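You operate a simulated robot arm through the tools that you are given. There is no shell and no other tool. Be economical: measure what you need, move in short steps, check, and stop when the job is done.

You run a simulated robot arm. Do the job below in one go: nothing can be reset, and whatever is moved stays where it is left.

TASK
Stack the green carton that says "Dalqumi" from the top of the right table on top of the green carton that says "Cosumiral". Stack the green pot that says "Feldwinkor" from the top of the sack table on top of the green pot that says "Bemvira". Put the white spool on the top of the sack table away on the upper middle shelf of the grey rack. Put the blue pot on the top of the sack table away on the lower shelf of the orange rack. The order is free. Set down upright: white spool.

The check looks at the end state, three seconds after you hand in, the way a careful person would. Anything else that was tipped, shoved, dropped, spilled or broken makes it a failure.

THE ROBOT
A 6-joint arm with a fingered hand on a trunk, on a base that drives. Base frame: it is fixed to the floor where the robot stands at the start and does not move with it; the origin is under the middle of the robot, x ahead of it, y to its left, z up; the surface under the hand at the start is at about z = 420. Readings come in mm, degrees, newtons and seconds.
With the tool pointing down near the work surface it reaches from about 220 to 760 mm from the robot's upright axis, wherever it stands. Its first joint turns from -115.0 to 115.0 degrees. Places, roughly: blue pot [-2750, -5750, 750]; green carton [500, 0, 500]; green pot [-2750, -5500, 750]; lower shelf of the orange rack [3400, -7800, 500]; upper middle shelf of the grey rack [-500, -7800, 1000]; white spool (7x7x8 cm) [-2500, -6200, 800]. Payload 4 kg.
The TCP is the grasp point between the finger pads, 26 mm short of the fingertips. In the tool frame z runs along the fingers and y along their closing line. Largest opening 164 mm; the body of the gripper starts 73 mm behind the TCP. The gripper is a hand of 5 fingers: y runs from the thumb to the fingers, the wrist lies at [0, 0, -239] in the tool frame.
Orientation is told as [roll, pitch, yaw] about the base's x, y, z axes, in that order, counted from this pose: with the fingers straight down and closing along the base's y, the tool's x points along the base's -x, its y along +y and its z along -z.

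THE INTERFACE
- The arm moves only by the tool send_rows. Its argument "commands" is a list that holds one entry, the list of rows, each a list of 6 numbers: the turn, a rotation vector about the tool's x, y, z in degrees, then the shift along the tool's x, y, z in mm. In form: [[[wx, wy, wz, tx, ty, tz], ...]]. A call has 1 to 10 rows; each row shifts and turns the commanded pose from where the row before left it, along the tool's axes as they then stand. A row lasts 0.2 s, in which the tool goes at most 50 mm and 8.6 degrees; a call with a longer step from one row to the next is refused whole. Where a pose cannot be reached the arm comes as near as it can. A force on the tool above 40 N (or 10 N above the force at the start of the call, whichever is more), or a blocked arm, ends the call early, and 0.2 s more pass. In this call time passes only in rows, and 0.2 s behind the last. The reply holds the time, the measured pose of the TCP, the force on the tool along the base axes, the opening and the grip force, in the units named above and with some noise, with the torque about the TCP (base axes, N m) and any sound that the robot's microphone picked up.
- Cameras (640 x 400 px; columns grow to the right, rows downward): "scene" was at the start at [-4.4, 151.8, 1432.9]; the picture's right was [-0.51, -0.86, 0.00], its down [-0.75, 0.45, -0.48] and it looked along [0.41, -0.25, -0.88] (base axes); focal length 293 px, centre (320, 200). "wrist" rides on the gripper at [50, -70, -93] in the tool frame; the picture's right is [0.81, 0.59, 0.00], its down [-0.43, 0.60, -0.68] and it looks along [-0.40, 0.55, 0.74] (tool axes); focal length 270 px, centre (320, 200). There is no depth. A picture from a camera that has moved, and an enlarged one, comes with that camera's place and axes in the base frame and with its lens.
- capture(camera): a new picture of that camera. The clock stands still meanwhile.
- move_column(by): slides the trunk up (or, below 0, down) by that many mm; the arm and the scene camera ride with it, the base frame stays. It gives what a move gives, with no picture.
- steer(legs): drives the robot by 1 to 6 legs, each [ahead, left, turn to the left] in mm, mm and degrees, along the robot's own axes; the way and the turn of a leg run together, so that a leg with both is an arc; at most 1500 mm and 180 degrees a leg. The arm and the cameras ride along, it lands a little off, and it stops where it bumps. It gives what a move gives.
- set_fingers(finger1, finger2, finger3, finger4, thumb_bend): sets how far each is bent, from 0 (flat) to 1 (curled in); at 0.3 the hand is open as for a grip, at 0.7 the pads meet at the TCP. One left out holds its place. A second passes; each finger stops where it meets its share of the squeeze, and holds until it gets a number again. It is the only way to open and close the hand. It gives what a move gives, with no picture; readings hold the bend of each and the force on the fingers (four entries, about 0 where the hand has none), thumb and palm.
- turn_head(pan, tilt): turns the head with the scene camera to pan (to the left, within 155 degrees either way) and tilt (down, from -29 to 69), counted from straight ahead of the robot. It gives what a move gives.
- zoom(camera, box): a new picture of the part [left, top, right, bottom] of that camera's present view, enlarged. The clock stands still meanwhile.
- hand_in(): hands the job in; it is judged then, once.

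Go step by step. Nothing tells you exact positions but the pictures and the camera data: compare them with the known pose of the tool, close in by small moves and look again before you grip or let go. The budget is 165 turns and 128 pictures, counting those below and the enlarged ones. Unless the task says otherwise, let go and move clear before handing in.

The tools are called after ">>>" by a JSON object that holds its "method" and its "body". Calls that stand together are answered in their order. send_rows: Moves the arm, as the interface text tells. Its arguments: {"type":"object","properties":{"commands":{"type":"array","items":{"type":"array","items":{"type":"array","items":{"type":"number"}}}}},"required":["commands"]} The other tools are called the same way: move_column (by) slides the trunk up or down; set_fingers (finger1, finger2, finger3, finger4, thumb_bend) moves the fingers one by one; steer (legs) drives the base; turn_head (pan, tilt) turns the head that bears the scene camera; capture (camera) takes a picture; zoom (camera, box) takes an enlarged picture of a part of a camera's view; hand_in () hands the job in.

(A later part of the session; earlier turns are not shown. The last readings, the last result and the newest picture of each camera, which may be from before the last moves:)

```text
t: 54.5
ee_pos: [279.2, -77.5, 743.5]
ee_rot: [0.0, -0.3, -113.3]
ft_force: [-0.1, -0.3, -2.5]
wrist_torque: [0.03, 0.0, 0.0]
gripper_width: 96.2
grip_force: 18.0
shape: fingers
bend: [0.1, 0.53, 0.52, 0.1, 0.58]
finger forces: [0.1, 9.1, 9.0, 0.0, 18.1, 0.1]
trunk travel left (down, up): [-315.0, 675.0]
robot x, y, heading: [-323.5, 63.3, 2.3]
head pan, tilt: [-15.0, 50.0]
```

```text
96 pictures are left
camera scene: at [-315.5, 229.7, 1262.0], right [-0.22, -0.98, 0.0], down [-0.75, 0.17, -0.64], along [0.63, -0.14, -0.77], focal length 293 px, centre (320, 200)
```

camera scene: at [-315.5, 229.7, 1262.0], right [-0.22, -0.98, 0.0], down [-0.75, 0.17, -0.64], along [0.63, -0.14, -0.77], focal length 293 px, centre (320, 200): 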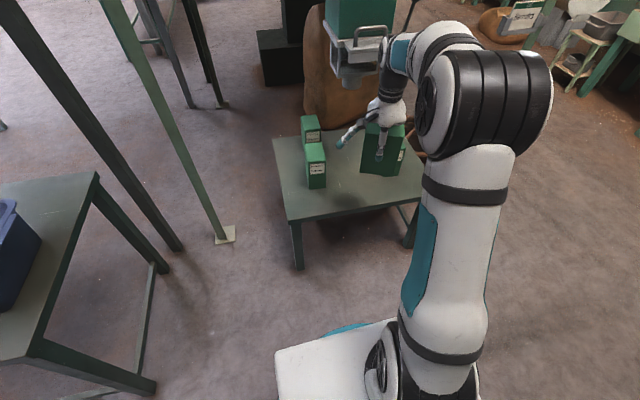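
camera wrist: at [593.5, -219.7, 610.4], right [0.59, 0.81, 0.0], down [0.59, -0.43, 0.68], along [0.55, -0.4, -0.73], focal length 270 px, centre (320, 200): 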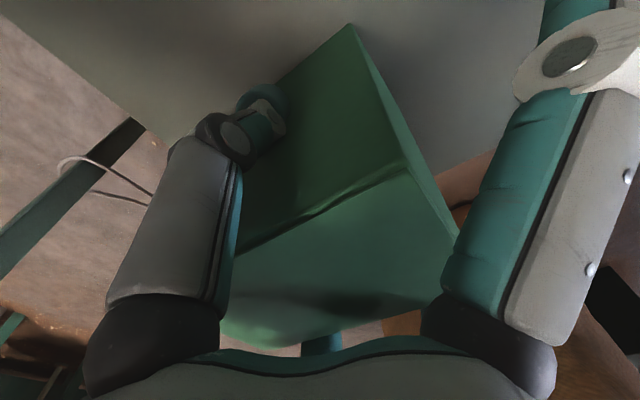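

I rotate the hand back to yaw 0 (turn +113°) and drive forward so the carton comes over the free front part of the table.

>>> {"method": "send_rows", "body": {"commands": [[[0, 0, -8.1, 0, 0, 0], [0, 0, -8.1, 0, 0, 0], [0, 0, -8.1, 0, 0, 0], [0, 0, -8.1, 0, 0, 0], [0, 0, -8.1, 0, 0, 0], [0, 0, -8.1, 0, 0, 0], [0, 0, -8.1, 0, 0, 0], [0, 0, -8.1, 0, 0, 0], [0, 0, -8.1, 0, 0, 0], [0, 0, -8.1, 0, 0, 0]]]}}

>>> {"method": "send_rows", "body": {"commands": [[[0, 0, -8.1, 0, 0, 0], [0, 0, -8.1, 0, 0, 0], [0, 0, -8.1, 0, 0, 0], [0, 0, -8.1, 0, 0, 0]]]}}

>>> {"method": "steer", "body": {"legs": [[110, 0, -2.4]]}}

>>> {"method": "capture", "body": {"camera": "scene"}}

```text
t: 56.7
ee_pos: [277.3, -76.4, 742.5]
ee_rot: [-0.3, -0.1, -32.2]
ft_force: [0.7, -0.4, -2.8]
wrist_torque: [0.01, 0.01, 0.04]
gripper_width: 96.1
grip_force: 18.7
shape: fingers
bend: [0.1, 0.53, 0.52, 0.1, 0.58]
finger forces: [0.1, 9.0, 9.1, 0.1, 17.9, 0.1]
trunk travel left (down, up): [-315.0, 675.0]
robot x, y, heading: [-325.8, 65.6, 2.3]
head pan, tilt: [-15.0, 50.0]
```

```text
t: 57.7
ee_pos: [278.6, -76.2, 743.1]
ee_rot: [-0.3, 0.0, 0.1]
ft_force: [-0.5, -1.0, -3.0]
wrist_torque: [0.0, 0.03, 0.0]
gripper_width: 95.9
grip_force: 18.5
shape: fingers
bend: [0.1, 0.53, 0.52, 0.1, 0.58]
finger forces: [0.0, 9.0, 9.0, 0.0, 18.0, 0.1]
trunk travel left (down, up): [-315.0, 675.0]
robot x, y, heading: [-320.2, 61.6, 2.6]
head pan, tilt: [-15.0, 50.0]
```

```text
t: 58.9
ee_pos: [377.4, -102.4, 742.6]
ee_rot: [-0.4, 0.0, -2.6]
ft_force: [-0.1, -0.3, -3.3]
wrist_torque: [0.03, 0.01, -0.01]
gripper_width: 96.3
grip_force: 17.9
shape: fingers
bend: [0.1, 0.53, 0.52, 0.1, 0.58]
finger forces: [0.1, 8.9, 9.0, 0.1, 18.1, 0.0]
trunk travel left (down, up): [-315.0, 675.0]
robot x, y, heading: [-214.7, 65.8, -0.4]
head pan, tilt: [-15.0, 50.0]
```

```text
95 pictures are left
camera scene: at [-201.4, 230.9, 1262.0], right [-0.26, -0.96, 0.0], down [-0.74, 0.2, -0.64], along [0.62, -0.17, -0.77], focal length 293 px, centre (320, 200)
```

scene: 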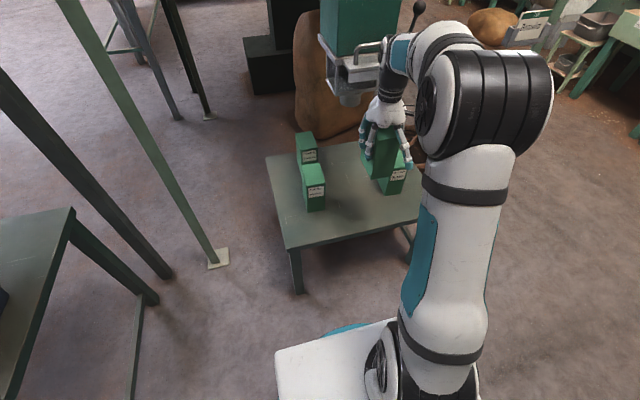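

Front table edge is at x≈309. I'll place Dalqumi here at x≈378, y≈−85: straighten yaw, shift y, and lower.

>>> {"method": "send_rows", "body": {"commands": [[[0, 0, -2.6, 0, 17, 0]]]}}

>>> {"method": "move_column", "body": {"by": -205}}

>>> {"method": "capture", "body": {"camera": "scene"}}

>>> {"method": "capture", "body": {"camera": "wrist"}}

```text
t: 59.3
ee_pos: [377.9, -86.5, 742.3]
ee_rot: [-0.3, 0.1, 0.0]
ft_force: [0.2, 0.1, -2.9]
wrist_torque: [-0.02, 0.04, 0.03]
gripper_width: 96.2
grip_force: 17.2
shape: fingers
bend: [0.1, 0.53, 0.52, 0.1, 0.58]
finger forces: [0.0, 9.0, 9.1, 0.0, 18.1, 0.1]
trunk travel left (down, up): [-315.0, 675.0]
robot x, y, heading: [-219.4, 69.2, -0.4]
head pan, tilt: [-15.0, 50.0]
```

```text
t: 61.5
ee_pos: [378.0, -84.9, 537.8]
ee_rot: [-0.3, 0.1, 0.0]
ft_force: [-0.8, -0.7, -3.8]
wrist_torque: [-0.01, 0.01, 0.0]
gripper_width: 96.0
grip_force: 18.2
shape: fingers
bend: [0.1, 0.53, 0.52, 0.1, 0.58]
finger forces: [0.0, 9.0, 9.2, 0.0, 18.1, 0.1]
trunk travel left (down, up): [-110.0, 880.0]
robot x, y, heading: [-218.3, 67.1, -0.3]
head pan, tilt: [-15.0, 50.0]
```

```text
94 pictures are left
camera scene: at [-201.4, 230.9, 1057.0], right [-0.26, -0.96, 0.0], down [-0.74, 0.2, -0.64], along [0.62, -0.17, -0.77], focal length 293 px, centre (320, 200)
```

scene: 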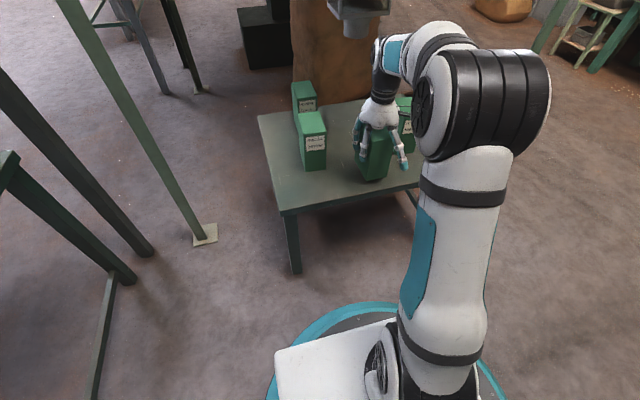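

```text
93 pictures are left
camera wrist: at [328.1, -154.1, 631.1], right [-0.81, 0.59, 0.0], down [0.43, 0.6, 0.67], along [0.4, 0.54, -0.74], focal length 270 px, centre (320, 200)
```

wrist: 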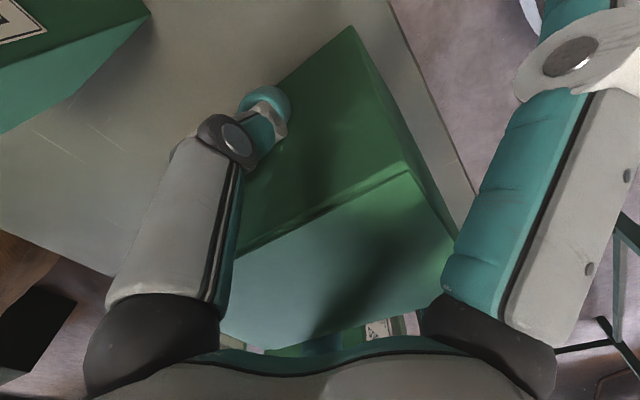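

Everything is fine; lower the last ~19 mm in small steps until contact.

>>> {"method": "send_rows", "body": {"commands": [[[0, 0, 0, 0, 0, 9], [0, 0, 0, 0, 0, 7], [0, 0, 0, 0, 0, 3], [0, 0, 0, 0, 0, 2]]]}}

```text
t: 62.5
ee_pos: [378.1, -84.8, 517.8]
ee_rot: [-0.3, -0.2, 0.0]
ft_force: [-1.6, -1.7, 5.3]
wrist_torque: [0.16, 0.03, 0.01]
gripper_width: 95.8
grip_force: 17.7
shape: fingers
bend: [0.1, 0.53, 0.52, 0.1, 0.58]
finger forces: [0.0, 8.7, 9.0, 0.1, 18.6, 0.0]
trunk travel left (down, up): [-110.0, 880.0]
robot x, y, heading: [-216.2, 69.1, -0.4]
head pan, tilt: [-15.0, 50.0]
```

Contact made; release and raise.

>>> {"method": "set_fingers", "body": {"finger2": 0.3, "finger3": 0.3, "thumb_bend": 0.3}}

>>> {"method": "send_rows", "body": {"commands": [[[0, 0, 0, 0, 0, -30], [0, 0, 0, 0, 0, -40], [0, 0, 0, 0, 0, -40]]]}}

>>> {"method": "capture", "body": {"camera": "wrist"}}

```text
t: 63.5
ee_pos: [378.3, -85.0, 516.9]
ee_rot: [-0.2, -0.1, -0.1]
ft_force: [-0.3, -0.2, -0.2]
wrist_torque: [0.0, -0.01, 0.0]
gripper_width: 107.3
grip_force: 0.1
shape: fingers
bend: [0.1, 0.3, 0.3, 0.1, 0.3]
finger forces: [0.1, 0.0, 0.0, 0.0, 0.0, 0.0]
trunk travel left (down, up): [-110.0, 880.0]
robot x, y, heading: [-215.2, 66.6, -0.7]
head pan, tilt: [-15.0, 50.0]
```

```text
t: 64.3
ee_pos: [377.6, -85.3, 623.6]
ee_rot: [-0.3, 0.1, 0.0]
ft_force: [0.8, 0.6, -0.1]
wrist_torque: [0.01, 0.0, 0.01]
gripper_width: 107.4
grip_force: 0.1
shape: fingers
bend: [0.1, 0.3, 0.3, 0.1, 0.3]
finger forces: [0.1, 0.0, 0.0, 0.0, 0.1, 0.0]
trunk travel left (down, up): [-110.0, 880.0]
robot x, y, heading: [-217.8, 65.7, -0.5]
head pan, tilt: [-15.0, 50.0]
```

```text
92 pictures are left
camera wrist: at [327.8, -153.9, 717.1], right [-0.81, 0.59, 0.0], down [0.43, 0.6, 0.67], along [0.4, 0.54, -0.74], focal length 270 px, centre (320, 200)
```

wrist: 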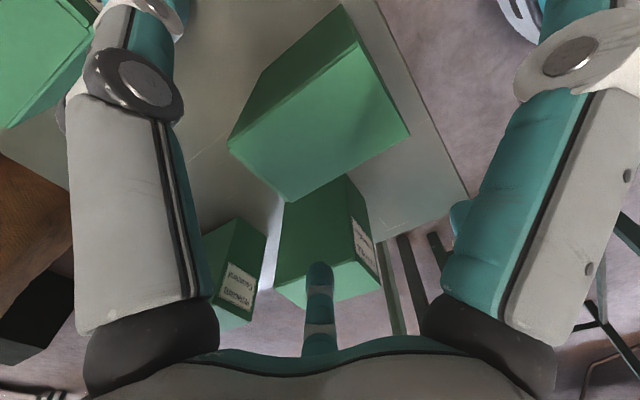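

Dalqumi stands upright at about (382,−85). I back the base off and tilt the hand to 75° (pointing forward, slightly down).

>>> {"method": "steer", "body": {"legs": [[-150, 0, 0.5]]}}

>>> {"method": "send_rows", "body": {"commands": [[[0, -8.4, 0, 0, 0, 0], [0, -8.4, 0, 0, 0, 0], [0, -8.4, 0, 0, 0, 0], [0, -8.4, 0, 0, 0, 0], [0, -8.4, 0, 0, 0, 0], [0, -8.4, 0, 0, 0, 0], [0, -8.4, 0, 0, 0, 0], [0, -8.4, 0, 0, 0, 0], [0, -7.8, 0, 0, 0, 0]]]}}

>>> {"method": "capture", "body": {"camera": "scene"}}

```text
t: 65.7
ee_pos: [223.7, -79.0, 622.7]
ee_rot: [-0.3, 0.0, 0.5]
ft_force: [-0.2, -0.8, -0.3]
wrist_torque: [-0.01, -0.04, 0.07]
gripper_width: 107.4
grip_force: 0.1
shape: fingers
bend: [0.1, 0.3, 0.3, 0.1, 0.3]
finger forces: [0.1, 0.1, 0.0, 0.0, 0.1, 0.0]
trunk travel left (down, up): [-110.0, 880.0]
robot x, y, heading: [-372.5, 68.9, 0.2]
head pan, tilt: [-15.0, 50.0]
```

```text
t: 67.7
ee_pos: [224.5, -76.6, 635.2]
ee_rot: [-0.4, -55.5, 0.8]
ft_force: [0.5, 0.1, -0.3]
wrist_torque: [0.03, 0.02, -0.03]
gripper_width: 107.5
grip_force: 0.1
shape: fingers
bend: [0.1, 0.3, 0.3, 0.1, 0.3]
finger forces: [0.0, 0.0, 0.1, 0.1, 0.0, 0.0]
out of reach, approached as far as the arm can: row 7, 8, 9
trunk travel left (down, up): [-110.0, 880.0]
robot x, y, heading: [-374.2, 65.1, 0.1]
head pan, tilt: [-15.0, 50.0]
```

```text
91 pictures are left
camera scene: at [-358.9, 231.3, 1057.0], right [-0.25, -0.97, 0.0], down [-0.74, 0.2, -0.64], along [0.62, -0.16, -0.77], focal length 293 px, centre (320, 200)
```

scene: 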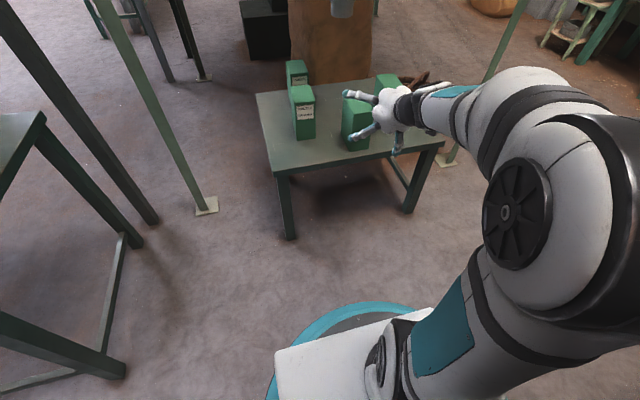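

The wrist is too close to the base. I back the robot another 160 mm, then extend forward.

>>> {"method": "steer", "body": {"legs": [[-160, 0, 0]]}}

>>> {"method": "send_rows", "body": {"commands": [[[0, 0, 0, -10.4, 0, 38.6], [0, 0, 0, -10.4, 0, 38.6], [0, 0, 0, -10.4, 0, 38.6], [0, 0, 0, -10.4, 0, 38.6]]]}}

```text
t: 69.1
ee_pos: [62.7, -76.5, 635.2]
ee_rot: [-0.4, -55.5, 0.7]
ft_force: [-0.6, 0.1, 0.4]
wrist_torque: [0.02, -0.02, -0.02]
gripper_width: 107.1
grip_force: 0.0
shape: fingers
bend: [0.1, 0.3, 0.3, 0.1, 0.3]
finger forces: [0.1, 0.0, 0.0, 0.0, 0.0, 0.0]
trunk travel left (down, up): [-110.0, 880.0]
robot x, y, heading: [-534.0, 64.6, 0.2]
head pan, tilt: [-15.0, 50.0]
```

```text
t: 70.1
ee_pos: [214.0, -72.9, 588.1]
ee_rot: [-0.4, -55.2, 0.7]
ft_force: [0.0, -0.5, 0.1]
wrist_torque: [0.0, 0.04, 0.01]
gripper_width: 107.3
grip_force: 0.0
shape: fingers
bend: [0.1, 0.3, 0.3, 0.1, 0.3]
finger forces: [0.0, 0.1, 0.0, 0.0, 0.0, 0.0]
out of reach, approached as far as the arm can: row 2
trunk travel left (down, up): [-110.0, 880.0]
robot x, y, heading: [-533.8, 64.9, 0.4]
head pan, tilt: [-15.0, 50.0]
```

>>> {"method": "send_rows", "body": {"commands": [[[0, -7, 0, 0, 0, 0], [0, -7, 0, 0, 0, 0], [0, -6, 0, 0, 0, 0]]]}}

>>> {"method": "capture", "body": {"camera": "scene"}}

```text
t: 70.9
ee_pos: [213.4, -73.1, 587.7]
ee_rot: [-0.4, -55.2, 0.6]
ft_force: [-0.5, -0.2, -0.1]
wrist_torque: [0.02, 0.0, -0.02]
gripper_width: 107.4
grip_force: 0.0
shape: fingers
bend: [0.1, 0.3, 0.3, 0.1, 0.3]
finger forces: [0.0, 0.0, 0.0, 0.0, 0.0, 0.0]
out of reach, approached as far as the arm can: row 1, 2, 3
trunk travel left (down, up): [-110.0, 880.0]
robot x, y, heading: [-535.6, 64.1, 0.5]
head pan, tilt: [-15.0, 50.0]
```

```text
90 pictures are left
camera scene: at [-520.5, 230.7, 1057.0], right [-0.26, -0.97, 0.0], down [-0.74, 0.2, -0.64], along [0.62, -0.16, -0.77], focal length 293 px, centre (320, 200)
```

scene: 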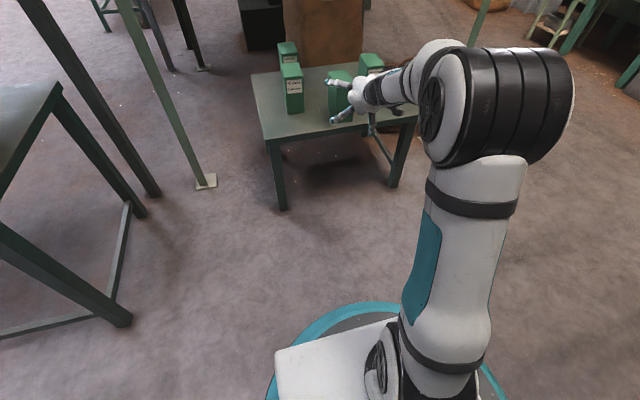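

Tilt limits at 55°, which still leaves clearance (wrist at z≈766, nozzle measured at (600,−90,730), spout box z>850). I curl finger 1 away and flatten finger 4, then look.

>>> {"method": "set_fingers", "body": {"finger1": 1.0, "finger4": 0.0}}

>>> {"method": "capture", "body": {"camera": "wrist"}}

>>> {"method": "zoom", "body": {"camera": "scene", "box": [300, 40, 420, 150]}}

```text
t: 71.9
ee_pos: [214.3, -73.3, 587.4]
ee_rot: [-0.4, -55.3, 0.6]
ft_force: [0.6, -0.7, -0.3]
wrist_torque: [-0.02, -0.05, -0.02]
gripper_width: 96.9
grip_force: 0.0
shape: fingers
bend: [1.0, 0.3, 0.3, 0.01, 0.3]
finger forces: [0.1, 0.1, 0.0, 0.0, 0.0, 0.0]
trunk travel left (down, up): [-110.0, 880.0]
robot x, y, heading: [-536.6, 66.5, 0.3]
head pan, tilt: [-15.0, 50.0]
```

```text
89 pictures are left
camera wrist: at [108.6, -142.9, 600.0], right [-0.46, 0.58, -0.67], down [-0.31, 0.6, 0.74], along [0.83, 0.55, -0.1], focal length 270 px, centre (320, 200)
```

wrist: 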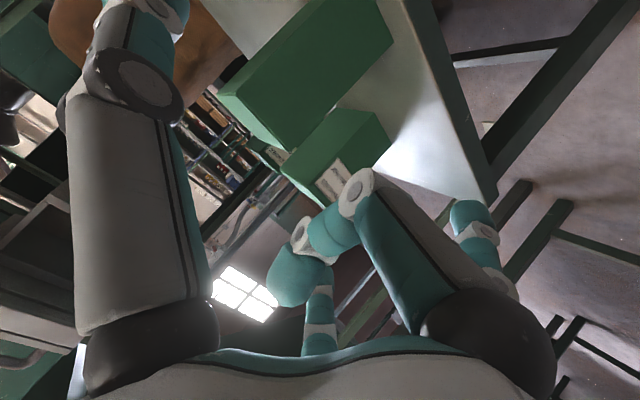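

```text
3.64 times, centred on (360, 95) of scene
camera zoom: at [-520.6, 230.7, 1057.0], right [-0.26, -0.97, 0.0], down [-0.74, 0.2, -0.64], along [0.62, -0.16, -0.77], focal length 1066 px, centre (174, 582)
```

zoom: 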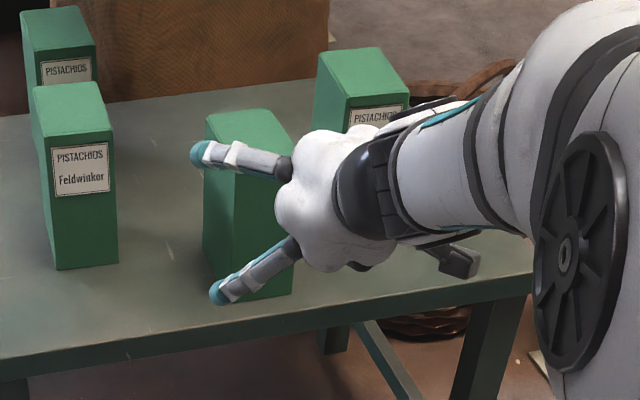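

Curled finger 1 sticks out too far; flattened it will hang just in front of the table edge instead. I flatten it, lower to z≈500, shift sideways and drive forward towards Dalqumi.

>>> {"method": "set_fingers", "body": {"finger1": 0.0}}

>>> {"method": "move_column", "body": {"by": -87}}

>>> {"method": "send_rows", "body": {"commands": [[[0.4, 0, 0.3, 0, -12, 0]]]}}

>>> {"method": "steer", "body": {"legs": [[85, 0, 0]]}}

>>> {"method": "capture", "body": {"camera": "wrist"}}

>>> {"method": "zoom", "body": {"camera": "scene", "box": [290, 40, 430, 150]}}

```text
t: 72.9
ee_pos: [214.8, -74.2, 588.2]
ee_rot: [-0.5, -55.1, 0.6]
ft_force: [0.8, -0.3, -0.1]
wrist_torque: [-0.01, -0.01, 0.01]
gripper_width: 109.7
grip_force: 0.0
shape: fingers
bend: [0.01, 0.3, 0.3, 0.01, 0.3]
finger forces: [0.0, 0.1, 0.0, 0.0, 0.0, 0.0]
trunk travel left (down, up): [-110.0, 880.0]
robot x, y, heading: [-533.4, 60.5, 0.2]
head pan, tilt: [-15.0, 50.0]
```

```text
t: 74.1
ee_pos: [213.9, -72.8, 501.5]
ee_rot: [-0.4, -55.1, 0.6]
ft_force: [-0.1, -0.3, 0.1]
wrist_torque: [-0.01, -0.01, 0.0]
gripper_width: 109.9
grip_force: 0.1
shape: fingers
bend: [0.01, 0.3, 0.3, 0.01, 0.3]
finger forces: [0.0, 0.0, 0.0, 0.0, 0.0, 0.0]
trunk travel left (down, up): [-23.0, 967.0]
robot x, y, heading: [-531.2, 63.2, 0.1]
head pan, tilt: [-15.0, 50.0]
```

```text
t: 74.5
ee_pos: [213.6, -85.1, 501.8]
ee_rot: [-0.4, -55.2, 0.1]
ft_force: [-0.4, 0.1, 0.0]
wrist_torque: [0.0, 0.0, 0.04]
gripper_width: 109.7
grip_force: 0.1
shape: fingers
bend: [0.01, 0.3, 0.3, 0.01, 0.3]
finger forces: [0.0, 0.0, 0.1, 0.0, 0.0, 0.1]
trunk travel left (down, up): [-23.0, 967.0]
robot x, y, heading: [-535.1, 66.9, 0.1]
head pan, tilt: [-15.0, 50.0]
```

```text
t: 75.6
ee_pos: [297.7, -82.8, 502.2]
ee_rot: [-0.4, -55.1, 0.3]
ft_force: [0.7, -1.1, -0.4]
wrist_torque: [0.0, -0.01, 0.01]
gripper_width: 109.7
grip_force: 0.1
shape: fingers
bend: [0.01, 0.3, 0.3, 0.01, 0.3]
finger forces: [0.0, 0.0, 0.0, 0.0, 0.0, 0.0]
trunk travel left (down, up): [-23.0, 967.0]
robot x, y, heading: [-451.8, 64.0, 0.3]
head pan, tilt: [-15.0, 50.0]
```

```text
87 pictures are left
camera wrist: at [192.6, -151.8, 513.6], right [-0.46, 0.59, -0.67], down [-0.31, 0.6, 0.74], along [0.83, 0.55, -0.1], focal length 270 px, centre (320, 200)
```

wrist: 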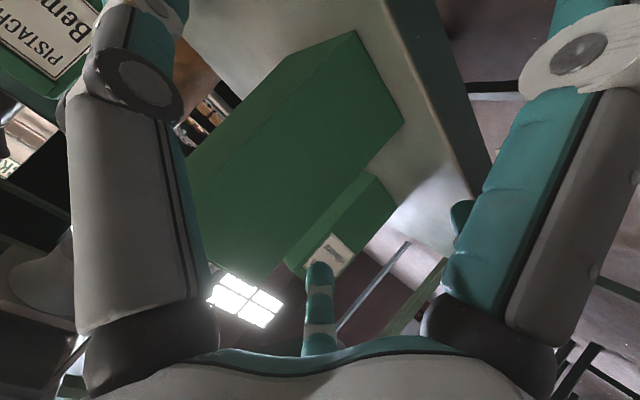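

```text
3.64 times, centred on (360, 95) of scene
camera zoom: at [-436.6, 231.1, 970.0], right [-0.25, -0.97, 0.0], down [-0.74, 0.19, -0.64], along [0.62, -0.16, -0.77], focal length 1066 px, centre (174, 582)
```

zoom: 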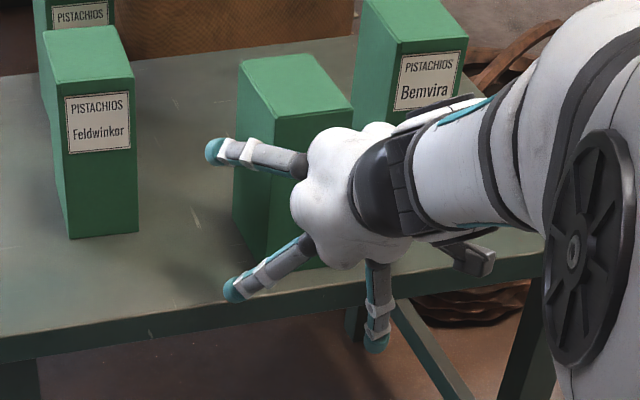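

Alignment looks good. I drive forward 46 mm to put the pads on Dalqumi's near part.

>>> {"method": "steer", "body": {"legs": [[45, 0, 0]]}}

>>> {"method": "capture", "body": {"camera": "wrist"}}

>>> {"method": "zoom", "body": {"camera": "scene", "box": [290, 40, 430, 150]}}

```text
t: 76.5
ee_pos: [342.1, -82.0, 502.3]
ee_rot: [-0.4, -55.2, 0.2]
ft_force: [0.0, 0.4, 0.2]
wrist_torque: [-0.02, -0.01, -0.01]
gripper_width: 109.7
grip_force: 0.0
shape: fingers
bend: [0.01, 0.3, 0.3, 0.01, 0.3]
finger forces: [0.0, 0.0, 0.0, 0.0, 0.0, 0.0]
trunk travel left (down, up): [-23.0, 967.0]
robot x, y, heading: [-406.5, 70.0, 0.2]
head pan, tilt: [-15.0, 50.0]
```

```text
85 pictures are left
camera wrist: at [237.5, -151.7, 513.6], right [-0.46, 0.59, -0.67], down [-0.31, 0.6, 0.74], along [0.83, 0.55, -0.1], focal length 270 px, centre (320, 200)
```

wrist: 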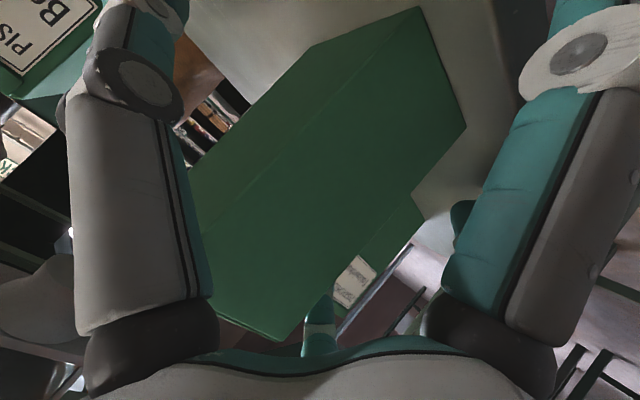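

```text
3.64 times, centred on (360, 95) of scene
camera zoom: at [-391.7, 231.4, 970.0], right [-0.25, -0.97, 0.0], down [-0.74, 0.19, -0.64], along [0.62, -0.16, -0.77], focal length 1066 px, centre (174, 582)
```

zoom: 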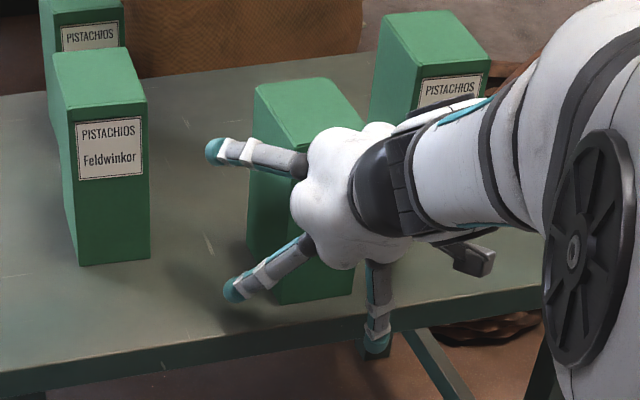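

>>> {"method": "steer", "body": {"legs": [[8, -3, 0]]}}

>>> {"method": "set_fingers", "body": {"finger2": 0.7, "finger3": 0.7, "thumb_bend": 0.7}}

>>> {"method": "zoom", "body": {"camera": "scene", "box": [290, 40, 430, 150]}}

```text
t: 77.2
ee_pos: [350.2, -84.5, 501.6]
ee_rot: [-0.3, -55.2, 0.2]
ft_force: [-0.1, -0.4, 1.2]
wrist_torque: [0.0, -0.03, -0.01]
gripper_width: 109.8
grip_force: 0.1
shape: fingers
bend: [0.01, 0.3, 0.3, 0.01, 0.3]
finger forces: [0.0, 0.0, 0.1, 0.0, 0.0, 0.1]
trunk travel left (down, up): [-23.0, 967.0]
robot x, y, heading: [-400.7, 63.6, 0.5]
head pan, tilt: [-15.0, 50.0]
```

```text
t: 78.2
ee_pos: [350.8, -85.4, 502.3]
ee_rot: [-0.3, -55.2, 0.2]
ft_force: [0.3, -1.9, 0.4]
wrist_torque: [-0.05, -0.01, -0.05]
gripper_width: 99.6
grip_force: 19.4
shape: fingers
bend: [0.01, 0.53, 0.53, 0.01, 0.58]
finger forces: [0.0, 9.0, 9.0, 0.0, 19.6, 0.0]
trunk travel left (down, up): [-23.0, 967.0]
robot x, y, heading: [-396.6, 61.6, 0.2]
head pan, tilt: [-15.0, 50.0]
```

```text
3.64 times, centred on (360, 95) of scene
camera zoom: at [-383.7, 228.3, 970.0], right [-0.25, -0.97, 0.0], down [-0.74, 0.19, -0.64], along [0.62, -0.16, -0.77], focal length 1066 px, centre (174, 582)
```

zoom: 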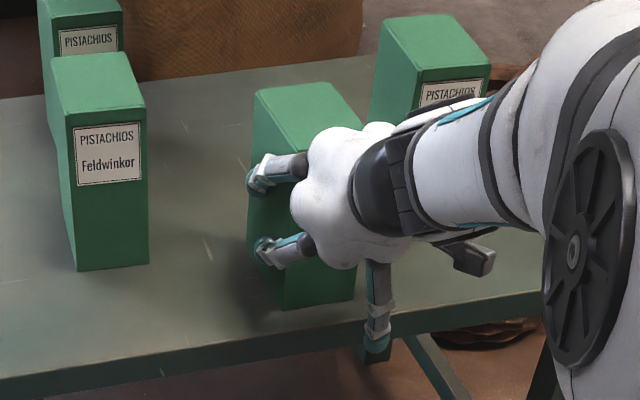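

Gripped. I lift straight up 165 mm and look before driving toward Cosumiral.

>>> {"method": "move_column", "body": {"by": 165}}

>>> {"method": "steer", "body": {"legs": [[0, 134, 0], [130, 0, 0]]}}

>>> {"method": "capture", "body": {"camera": "scene"}}

>>> {"method": "zoom", "body": {"camera": "scene", "box": [270, 30, 430, 160]}}

```text
t: 80.1
ee_pos: [351.0, -84.2, 666.3]
ee_rot: [-0.3, -55.2, 0.1]
ft_force: [-0.3, -1.1, -2.9]
wrist_torque: [0.01, 0.09, 0.01]
gripper_width: 99.4
grip_force: 18.8
shape: fingers
bend: [0.01, 0.53, 0.53, 0.01, 0.58]
finger forces: [0.1, 9.0, 9.6, 0.2, 18.6, 0.0]
trunk travel left (down, up): [-188.0, 802.0]
robot x, y, heading: [-397.0, 63.3, 0.5]
head pan, tilt: [-15.0, 50.0]
```

```text
t: 82.3
ee_pos: [480.0, 47.0, 666.3]
ee_rot: [-0.2, -55.1, 0.2]
ft_force: [-0.8, -0.5, -3.2]
wrist_torque: [0.04, 0.08, 0.0]
gripper_width: 99.3
grip_force: 18.7
shape: fingers
bend: [0.01, 0.53, 0.53, 0.01, 0.58]
finger forces: [0.1, 9.2, 9.6, 0.1, 18.7, 0.0]
trunk travel left (down, up): [-188.0, 802.0]
robot x, y, heading: [-268.1, 195.7, 0.4]
head pan, tilt: [-15.0, 50.0]
```

```text
82 pictures are left
camera scene: at [-254.2, 361.3, 1135.0], right [-0.25, -0.97, 0.0], down [-0.74, 0.19, -0.64], along [0.62, -0.16, -0.77], focal length 293 px, centre (320, 200)
```

scene: 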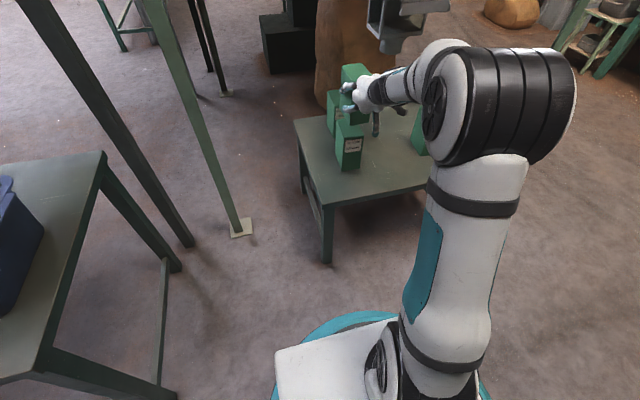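

```text
3.08 times, centred on (350, 95) of scene
camera zoom: at [-254.2, 361.3, 1135.0], right [-0.25, -0.97, 0.0], down [-0.74, 0.19, -0.64], along [0.62, -0.16, -0.77], focal length 902 px, centre (228, 523)
```

zoom: 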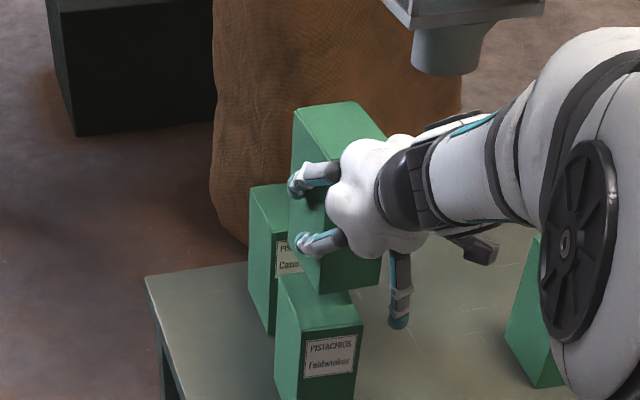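

Held carton sits about 151 mm behind Cosumiral in x, aligned in y. I drive 120 mm and look again.

>>> {"method": "steer", "body": {"legs": [[120, 0, -0.3]]}}

>>> {"method": "zoom", "body": {"camera": "scene", "box": [270, 30, 430, 160]}}

>>> {"method": "capture", "body": {"camera": "wrist"}}

```text
t: 83.5
ee_pos: [594.3, 43.7, 665.3]
ee_rot: [-0.3, -55.2, 0.1]
ft_force: [0.5, -0.5, -2.2]
wrist_torque: [0.0, 0.1, -0.03]
gripper_width: 99.5
grip_force: 18.5
shape: fingers
bend: [0.01, 0.53, 0.53, 0.01, 0.58]
finger forces: [0.0, 9.1, 9.7, 0.0, 18.5, 0.0]
trunk travel left (down, up): [-188.0, 802.0]
robot x, y, heading: [-154.1, 193.8, 0.5]
head pan, tilt: [-15.0, 50.0]
```

```text
3.08 times, centred on (350, 95) of scene
camera zoom: at [-139.0, 361.6, 1135.0], right [-0.26, -0.97, 0.0], down [-0.74, 0.2, -0.64], along [0.62, -0.17, -0.77], focal length 902 px, centre (228, 523)
```

zoom: 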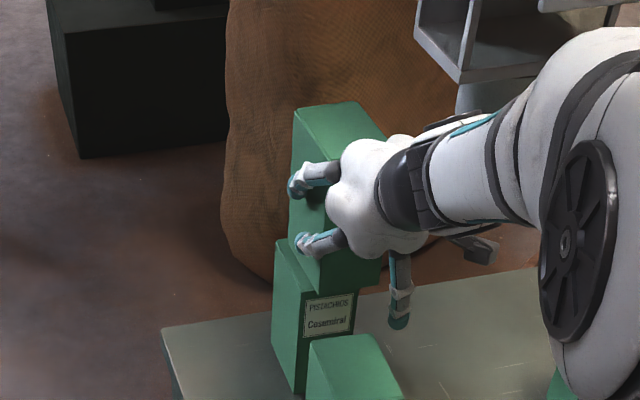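

```text
79 pictures are left
camera wrist: at [488.4, -24.2, 678.3], right [-0.46, 0.59, -0.67], down [-0.31, 0.6, 0.74], along [0.83, 0.54, -0.1], focal length 270 px, centre (320, 200)
```

wrist: 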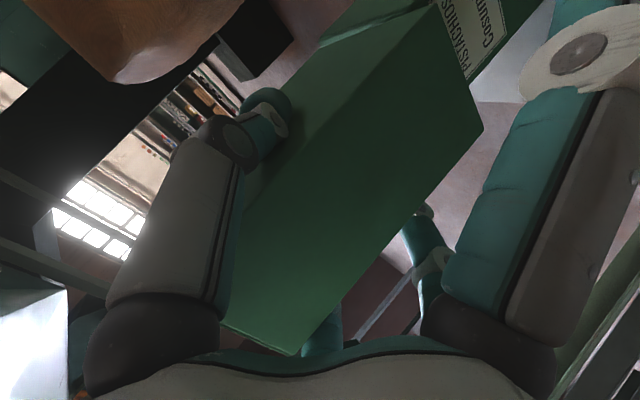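

Aligned within a few mm; forward 33 and left 3 more, then check.

>>> {"method": "steer", "body": {"legs": [[33, 3, -0.4]]}}

>>> {"method": "move_column", "body": {"by": -14}}

>>> {"method": "zoom", "body": {"camera": "scene", "box": [290, 50, 390, 150]}}

```text
t: 84.4
ee_pos: [625.6, 42.6, 666.5]
ee_rot: [-0.2, -55.2, -0.5]
ft_force: [-0.6, -0.9, -2.7]
wrist_torque: [0.0, 0.08, 0.03]
gripper_width: 99.3
grip_force: 18.5
shape: fingers
bend: [0.01, 0.53, 0.53, 0.01, 0.58]
finger forces: [0.0, 9.1, 9.6, 0.0, 18.5, 0.0]
trunk travel left (down, up): [-188.0, 802.0]
robot x, y, heading: [-117.7, 197.8, -0.3]
head pan, tilt: [-15.0, 50.0]
```

```text
t: 85.0
ee_pos: [625.7, 42.1, 652.5]
ee_rot: [-0.4, -55.1, -0.5]
ft_force: [-0.5, -0.7, -2.2]
wrist_torque: [0.01, 0.03, -0.02]
gripper_width: 99.6
grip_force: 18.6
shape: fingers
bend: [0.01, 0.53, 0.53, 0.01, 0.58]
finger forces: [0.0, 9.1, 9.6, 0.0, 18.6, 0.0]
trunk travel left (down, up): [-174.0, 816.0]
robot x, y, heading: [-121.5, 202.6, -0.5]
head pan, tilt: [-15.0, 50.0]
```

```text
4.00 times, centred on (340, 100) of scene
camera zoom: at [-105.2, 364.3, 1120.9], right [-0.27, -0.96, 0.0], down [-0.74, 0.2, -0.64], along [0.62, -0.17, -0.77], focal length 1173 px, centre (240, 600)
```

zoom: 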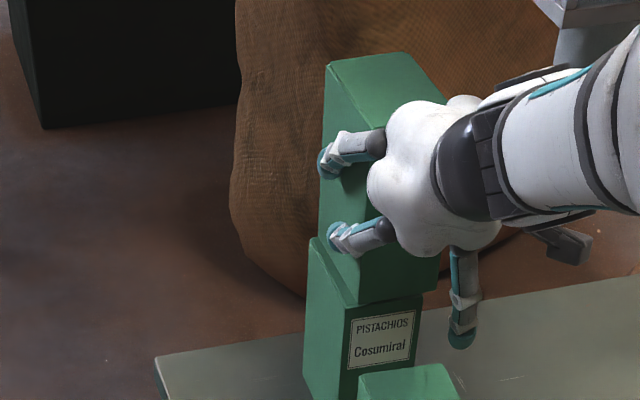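

Needs about +7 in x and +8 in y. I shift with the arm and recheck.

>>> {"method": "send_rows", "body": {"commands": [[[-0.4, 0, -0.3, -3.7, 8, 5.3]]]}}

>>> {"method": "zoom", "body": {"camera": "scene", "box": [290, 50, 390, 150]}}

```text
t: 85.4
ee_pos: [632.4, 49.6, 651.8]
ee_rot: [-0.4, -55.1, 0.0]
ft_force: [0.8, 0.3, -3.3]
wrist_torque: [0.02, 0.05, 0.0]
gripper_width: 99.5
grip_force: 18.9
shape: fingers
bend: [0.01, 0.53, 0.53, 0.01, 0.58]
finger forces: [0.0, 9.0, 9.6, 0.0, 18.6, 0.0]
trunk travel left (down, up): [-174.0, 816.0]
robot x, y, heading: [-122.9, 198.6, -0.3]
head pan, tilt: [-15.0, 50.0]
```

```text
4.00 times, centred on (340, 100) of scene
camera zoom: at [-105.2, 364.3, 1121.0], right [-0.27, -0.96, 0.0], down [-0.74, 0.2, -0.64], along [0.62, -0.17, -0.77], focal length 1173 px, centre (240, 600)
```

zoom: 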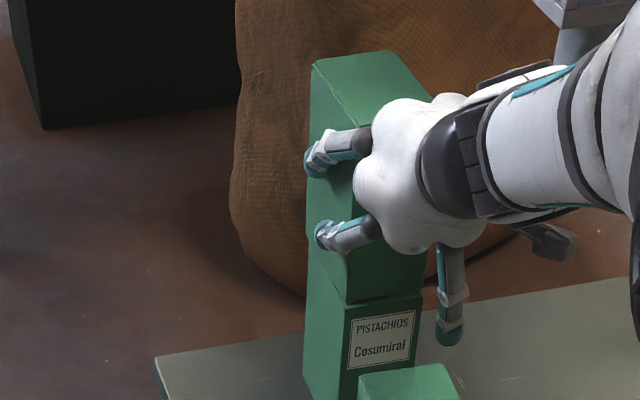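

Well aligned. I lower in 3 mm steps until contact.

>>> {"method": "send_rows", "body": {"commands": [[[0, 0, 0, 2.5, 0, 1.7], [0, 0, 0, 2.5, 0, 1.7], [0, 0, 0, 1.6, 0, 1.1], [0, 0, 0, 1.6, 0, 1.1]]]}}

>>> {"method": "zoom", "body": {"camera": "scene", "box": [290, 50, 390, 150]}}

```text
t: 86.4
ee_pos: [632.9, 49.2, 645.0]
ee_rot: [-0.4, -55.0, 0.0]
ft_force: [-2.5, -1.4, 12.4]
wrist_torque: [-0.14, -0.28, 0.08]
gripper_width: 99.2
grip_force: 19.3
shape: fingers
bend: [0.01, 0.53, 0.52, 0.01, 0.58]
finger forces: [0.0, 8.5, 9.5, 0.0, 19.7, 0.1]
trunk travel left (down, up): [-174.0, 816.0]
robot x, y, heading: [-118.4, 202.1, -0.5]
head pan, tilt: [-15.0, 50.0]
```

```text
4.00 times, centred on (340, 100) of scene
camera zoom: at [-106.5, 364.4, 1121.2], right [-0.27, -0.96, 0.0], down [-0.74, 0.2, -0.64], along [0.62, -0.17, -0.77], focal length 1173 px, centre (240, 600)
```

zoom: 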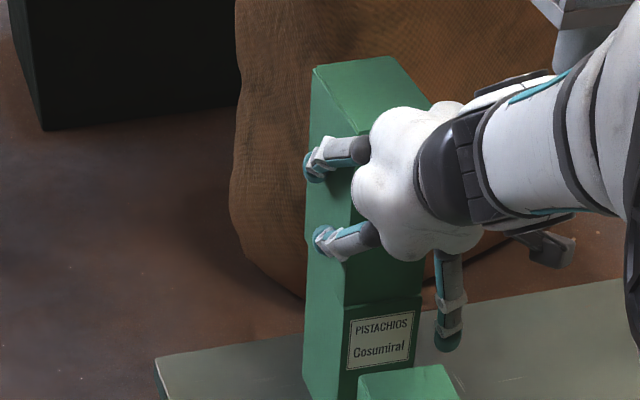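

Contact. I relieve 1.5 mm, release, and back straight out.

>>> {"method": "send_rows", "body": {"commands": [[[0, 0, 0, -1.2, 0, -0.8]]]}}

>>> {"method": "set_fingers", "body": {"finger2": 0.3, "finger3": 0.3, "thumb_bend": 0.3}}

>>> {"method": "zoom", "body": {"camera": "scene", "box": [290, 50, 390, 150]}}

```text
t: 86.8
ee_pos: [632.6, 50.6, 646.1]
ee_rot: [-0.4, -55.0, 0.0]
ft_force: [0.2, -2.1, 12.2]
wrist_torque: [-0.17, -0.32, 0.04]
gripper_width: 99.4
grip_force: 18.8
shape: fingers
bend: [0.01, 0.53, 0.52, 0.01, 0.58]
finger forces: [0.1, 8.4, 9.4, 0.0, 19.9, 0.0]
trunk travel left (down, up): [-174.0, 816.0]
robot x, y, heading: [-118.6, 200.8, -0.4]
head pan, tilt: [-15.0, 50.0]
```

```text
t: 87.8
ee_pos: [631.5, 50.5, 643.7]
ee_rot: [-0.3, -54.8, -0.2]
ft_force: [0.0, -0.1, -0.6]
wrist_torque: [0.0, 0.02, 0.0]
gripper_width: 109.8
grip_force: 0.0
shape: fingers
bend: [0.01, 0.3, 0.3, 0.01, 0.3]
finger forces: [0.0, 0.1, 0.0, 0.0, 0.0, 0.0]
trunk travel left (down, up): [-174.0, 816.0]
robot x, y, heading: [-120.9, 200.3, -0.4]
head pan, tilt: [-15.0, 50.0]
```

```text
4.00 times, centred on (340, 100) of scene
camera zoom: at [-105.4, 364.4, 1121.0], right [-0.27, -0.96, 0.0], down [-0.74, 0.2, -0.64], along [0.62, -0.17, -0.77], focal length 1173 px, centre (240, 600)
```

zoom: 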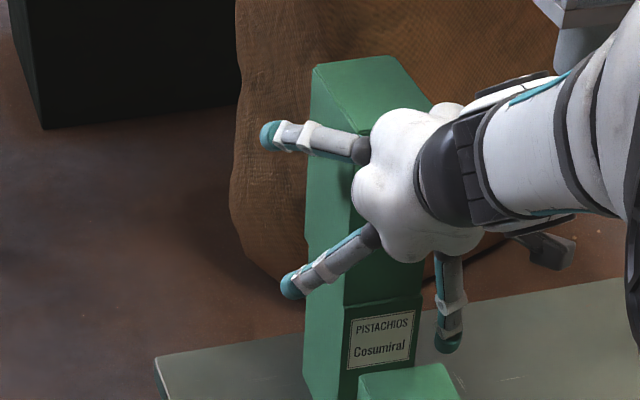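

Released and stable. Raise 22 mm (so finger 1 clears Feldwinkor) and drive straight back.

>>> {"method": "move_column", "body": {"by": 22}}

>>> {"method": "steer", "body": {"legs": [[-500, 0, 0]]}}

>>> {"method": "turn_head", "body": {"pan": -15, "tilt": 30}}

>>> {"method": "capture", "body": {"camera": "scene"}}

```text
t: 88.5
ee_pos: [631.9, 49.7, 666.7]
ee_rot: [-0.3, -54.8, 0.0]
ft_force: [0.3, -0.4, -0.2]
wrist_torque: [-0.01, 0.01, 0.0]
gripper_width: 109.8
grip_force: 0.0
shape: fingers
bend: [0.01, 0.3, 0.3, 0.01, 0.3]
finger forces: [0.0, 0.0, 0.1, 0.0, 0.0, 0.0]
trunk travel left (down, up): [-196.0, 794.0]
robot x, y, heading: [-119.1, 198.3, -0.5]
head pan, tilt: [-15.0, 50.0]
```

```text
t: 91.4
ee_pos: [137.3, 52.9, 665.8]
ee_rot: [-0.3, -54.8, 0.1]
ft_force: [-0.2, -0.5, 0.5]
wrist_torque: [-0.02, 0.03, -0.02]
gripper_width: 110.0
grip_force: 0.1
shape: fingers
bend: [0.01, 0.3, 0.3, 0.01, 0.3]
finger forces: [0.0, 0.0, 0.1, 0.1, 0.0, 0.0]
trunk travel left (down, up): [-196.0, 794.0]
robot x, y, heading: [-615.4, 201.1, -0.2]
head pan, tilt: [-15.0, 50.0]
```

```text
t: 92.2
ee_pos: [137.1, 54.5, 665.3]
ee_rot: [-0.3, -54.7, 0.1]
ft_force: [-0.2, 0.5, -0.5]
wrist_torque: [0.03, 0.0, -0.02]
gripper_width: 109.9
grip_force: 0.0
shape: fingers
bend: [0.01, 0.3, 0.3, 0.01, 0.3]
finger forces: [0.1, 0.0, 0.0, 0.1, 0.0, 0.0]
trunk travel left (down, up): [-196.0, 794.0]
robot x, y, heading: [-616.0, 197.7, -0.6]
head pan, tilt: [-15.0, 30.0]
```

```text
74 pictures are left
camera scene: at [-587.2, 363.6, 1172.4], right [-0.26, -0.96, 0.0], down [-0.48, 0.13, -0.87], along [0.83, -0.23, -0.5], focal length 293 px, centre (320, 200)
```

scene: 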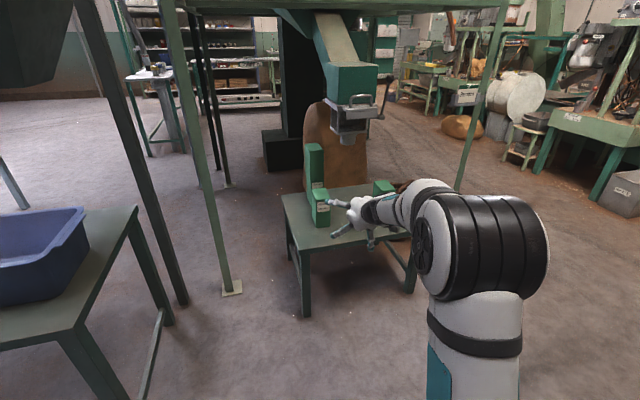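

Dalqumi stands neatly on Cosumiral. Now I restore the hand to vertical and drive toward the sack table (about (−2700,−5700)), looking from midway first.

>>> {"method": "send_rows", "body": {"commands": [[[0, 8, 0, 0, 0, 0], [0, 8, 0, 0, 0, 0], [0, 8, 0, 0, 0, 0], [0, 8, 0, 0, 0, 0], [0, 8, 0, 0, 0, 0], [0, 8, 0, 0, 0, 0], [0, 6.8, 0, 0, 0, 0], [0, 0, 0, 45, 0, 0], [0, 0, 0, 45, 0, 0], [0, 0, 0, 45, 0, 0]]]}}

>>> {"method": "set_fingers", "body": {"finger1": 0.3, "finger4": 0.3}}

>>> {"method": "move_column", "body": {"by": 300}}

>>> {"method": "steer", "body": {"legs": [[0, 0, -90], [1500, 0, 0], [500, 0, 0]]}}

>>> {"method": "turn_head", "body": {"pan": 15, "tilt": 15}}

>>> {"method": "capture", "body": {"camera": "scene"}}

>>> {"method": "turn_head", "body": {"pan": -60, "tilt": 15}}

>>> {"method": "capture", "body": {"camera": "scene"}}

```text
t: 94.4
ee_pos: [-26.0, 58.0, 639.7]
ee_rot: [-0.1, 0.1, -0.2]
ft_force: [0.3, 0.4, -0.2]
wrist_torque: [-0.03, 0.04, 0.02]
gripper_width: 110.0
grip_force: 0.1
shape: fingers
bend: [0.01, 0.3, 0.3, 0.01, 0.3]
finger forces: [0.0, 0.0, 0.0, 0.0, 0.0, 0.1]
out of reach, approached as far as the arm can: row 7
trunk travel left (down, up): [-196.0, 794.0]
robot x, y, heading: [-613.0, 205.9, -0.5]
head pan, tilt: [-15.0, 30.0]
```

```text
t: 95.4
ee_pos: [-24.7, 59.2, 641.1]
ee_rot: [-0.3, 0.0, -0.2]
ft_force: [-0.2, -0.6, 0.0]
wrist_torque: [-0.01, 0.01, 0.01]
gripper_width: 91.0
grip_force: 0.1
shape: fingers
bend: [0.3, 0.3, 0.3, 0.3, 0.3]
finger forces: [0.0, 0.0, 0.0, 0.0, 0.0, 0.0]
trunk travel left (down, up): [-196.0, 794.0]
robot x, y, heading: [-612.7, 201.7, -0.3]
head pan, tilt: [-15.0, 30.0]
```

```text
t: 98.4
ee_pos: [-24.6, 57.5, 941.7]
ee_rot: [-0.1, -0.1, -0.2]
ft_force: [-0.1, -0.4, -0.3]
wrist_torque: [0.0, 0.01, 0.0]
gripper_width: 90.8
grip_force: 0.2
shape: fingers
bend: [0.3, 0.3, 0.3, 0.3, 0.3]
finger forces: [0.1, 0.1, 0.0, 0.0, 0.0, 0.1]
trunk travel left (down, up): [-496.0, 494.0]
robot x, y, heading: [-616.8, 199.1, -0.2]
head pan, tilt: [-15.0, 30.0]
```

```text
t: 112.4
ee_pos: [-839.3, -2426.6, 941.3]
ee_rot: [-0.3, 0.0, -91.5]
ft_force: [-0.8, -0.3, 0.2]
wrist_torque: [0.04, 0.01, 0.03]
gripper_width: 91.0
grip_force: 0.0
shape: fingers
bend: [0.3, 0.3, 0.3, 0.3, 0.3]
finger forces: [0.0, 0.0, 0.1, 0.0, 0.1, 0.0]
trunk travel left (down, up): [-496.0, 494.0]
robot x, y, heading: [-678.0, -1841.7, -91.6]
head pan, tilt: [-15.0, 30.0]
```

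```text
t: 113.4
ee_pos: [-838.0, -2426.3, 941.7]
ee_rot: [-0.2, 0.1, -91.5]
ft_force: [0.0, -0.3, -0.3]
wrist_torque: [0.0, 0.01, 0.0]
gripper_width: 91.1
grip_force: 0.1
shape: fingers
bend: [0.3, 0.3, 0.3, 0.3, 0.3]
finger forces: [0.1, 0.1, 0.0, 0.1, 0.0, 0.0]
trunk travel left (down, up): [-496.0, 494.0]
robot x, y, heading: [-682.6, -1840.2, -91.6]
head pan, tilt: [15.0, 15.0]
```

```text
73 pictures are left
camera scene: at [-472.1, -1877.3, 1496.7], right [-0.97, -0.23, 0.0], down [-0.06, 0.25, -0.97], along [0.22, -0.94, -0.26], focal length 293 px, centre (320, 200)
```

scene: 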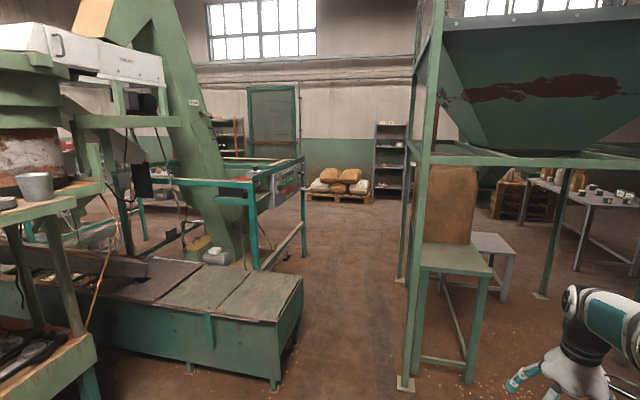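

```text
t: 114.8
ee_pos: [-837.7, -2426.5, 940.3]
ee_rot: [-0.2, 0.1, -91.5]
ft_force: [0.1, -0.5, 0.8]
wrist_torque: [-0.03, 0.02, 0.04]
gripper_width: 91.1
grip_force: 0.0
shape: fingers
bend: [0.3, 0.3, 0.3, 0.3, 0.3]
finger forces: [0.0, 0.1, 0.1, 0.1, 0.0, 0.1]
trunk travel left (down, up): [-496.0, 494.0]
robot x, y, heading: [-680.9, -1841.8, -92.1]
head pan, tilt: [-60.0, 15.0]
```

```text
72 pictures are left
camera scene: at [-575.7, -1830.7, 1496.7], right [-0.47, 0.88, 0.0], down [0.23, 0.12, -0.97], along [-0.85, -0.46, -0.26], focal length 293 px, centre (320, 200)
```

scene: 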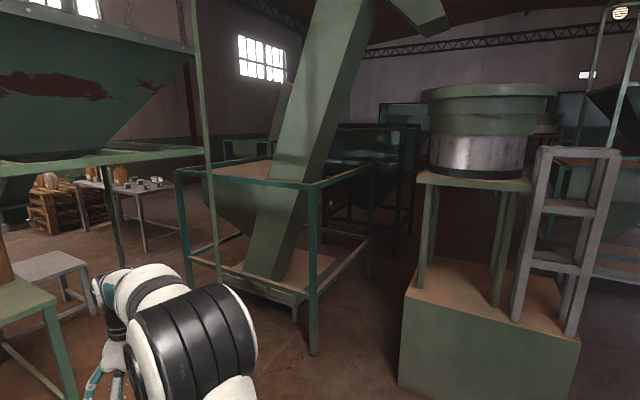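

Corridor ahead: between the hopper post (−638,−3339) and the machine corner (70…99,−3150…−3550), about 700 mm wide. I bring the arm in and leftwards, then line up at x≈−275.

>>> {"method": "send_rows", "body": {"commands": [[[0, 0, 0, 20, 45, 0], [0, 0, 0, 20, 45, 0], [0, 0, 0, 20, 45, 0], [0, 0, 0, 20, 45, 0], [0, 0, 0, 20, 30, 0]]]}}

>>> {"method": "steer", "body": {"legs": [[0, 0, 2.1], [700, 408, 0]]}}

>>> {"method": "turn_head", "body": {"pan": -10, "tilt": 45}}

>>> {"method": "capture", "body": {"camera": "scene"}}

```text
t: 116.0
ee_pos: [-626.0, -2330.7, 938.4]
ee_rot: [-0.2, 0.0, -91.8]
ft_force: [0.2, 0.4, -0.4]
wrist_torque: [-0.01, -0.03, 0.02]
gripper_width: 90.8
grip_force: 0.1
shape: fingers
bend: [0.3, 0.3, 0.3, 0.3, 0.3]
finger forces: [0.0, 0.1, 0.0, 0.1, 0.1, 0.0]
trunk travel left (down, up): [-496.0, 494.0]
robot x, y, heading: [-683.6, -1838.2, -91.6]
head pan, tilt: [-60.0, 15.0]
```

```text
t: 120.7
ee_pos: [-207.4, -3013.0, 938.2]
ee_rot: [-0.2, 0.1, -90.5]
ft_force: [0.2, 0.1, -0.4]
wrist_torque: [0.01, 0.0, 0.0]
gripper_width: 91.0
grip_force: 0.1
shape: fingers
bend: [0.3, 0.3, 0.3, 0.3, 0.3]
finger forces: [0.0, 0.0, 0.1, 0.0, 0.0, 0.1]
trunk travel left (down, up): [-496.0, 494.0]
robot x, y, heading: [-272.2, -2523.8, -90.9]
head pan, tilt: [-60.0, 15.0]
```

```text
t: 121.9
ee_pos: [-207.8, -3012.3, 939.0]
ee_rot: [-0.1, -0.1, -90.4]
ft_force: [0.1, 0.4, 0.4]
wrist_torque: [-0.03, 0.0, -0.05]
gripper_width: 91.2
grip_force: 0.1
shape: fingers
bend: [0.3, 0.3, 0.3, 0.3, 0.3]
finger forces: [0.0, 0.0, 0.1, 0.1, 0.0, 0.0]
trunk travel left (down, up): [-496.0, 494.0]
robot x, y, heading: [-271.5, -2522.7, -90.7]
head pan, tilt: [-10.0, 45.0]
```

```text
71 pictures are left
camera scene: at [-99.7, -2545.1, 1449.9], right [-0.98, 0.18, 0.0], down [0.13, 0.69, -0.71], along [-0.13, -0.7, -0.71], focal length 293 px, centre (320, 200)
```

scene: 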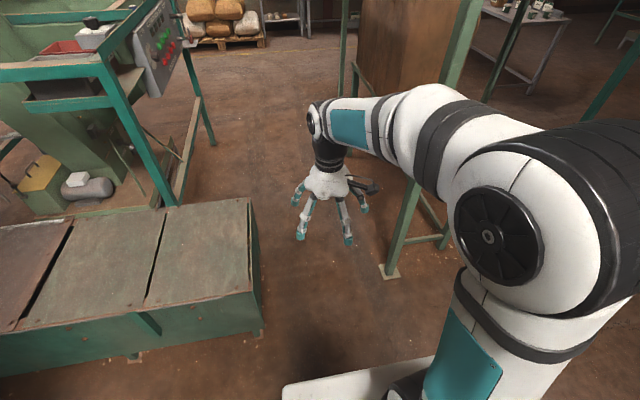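

The elbow sticks out to the right; I swing the hand left so the elbow moves inward before passing the post.

>>> {"method": "send_rows", "body": {"commands": [[[0, 0, 0, 0, 45, 0], [0, 0, 0, 0, 45, 0], [0, 0, 0, 0, 45, 0], [0, 0, 0, 0, 45, 0], [0, 0, 0, 0, 45, 0], [0, 0, 0, 0, 45, 0], [0, 0, 0, 0, 45, 0], [0, 0, 0, 0, 45, 0]]]}}

>>> {"method": "capture", "body": {"camera": "scene"}}

```text
t: 123.7
ee_pos: [155.3, -3016.6, 936.6]
ee_rot: [-0.2, 0.0, -90.5]
ft_force: [-0.2, -0.6, -0.3]
wrist_torque: [0.01, 0.03, -0.04]
gripper_width: 91.0
grip_force: 0.1
shape: fingers
bend: [0.3, 0.3, 0.3, 0.3, 0.3]
finger forces: [0.0, 0.0, 0.1, 0.0, 0.0, 0.0]
trunk travel left (down, up): [-496.0, 494.0]
robot x, y, heading: [-270.2, -2522.5, -90.7]
head pan, tilt: [-10.0, 45.0]
```

```text
70 pictures are left
camera scene: at [-99.1, -2545.3, 1449.8], right [-0.98, 0.18, 0.0], down [0.13, 0.7, -0.71], along [-0.13, -0.69, -0.71], focal length 293 px, centre (320, 200)
```

scene: 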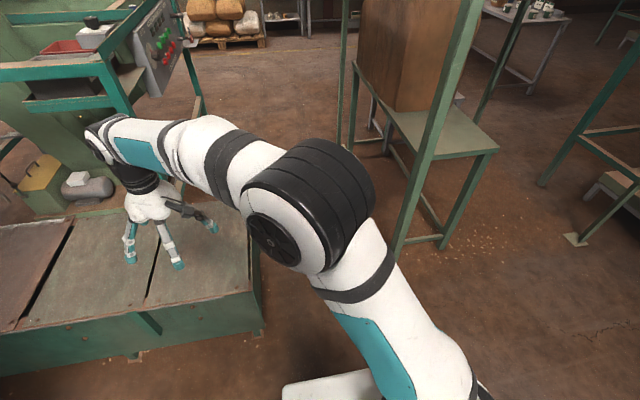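

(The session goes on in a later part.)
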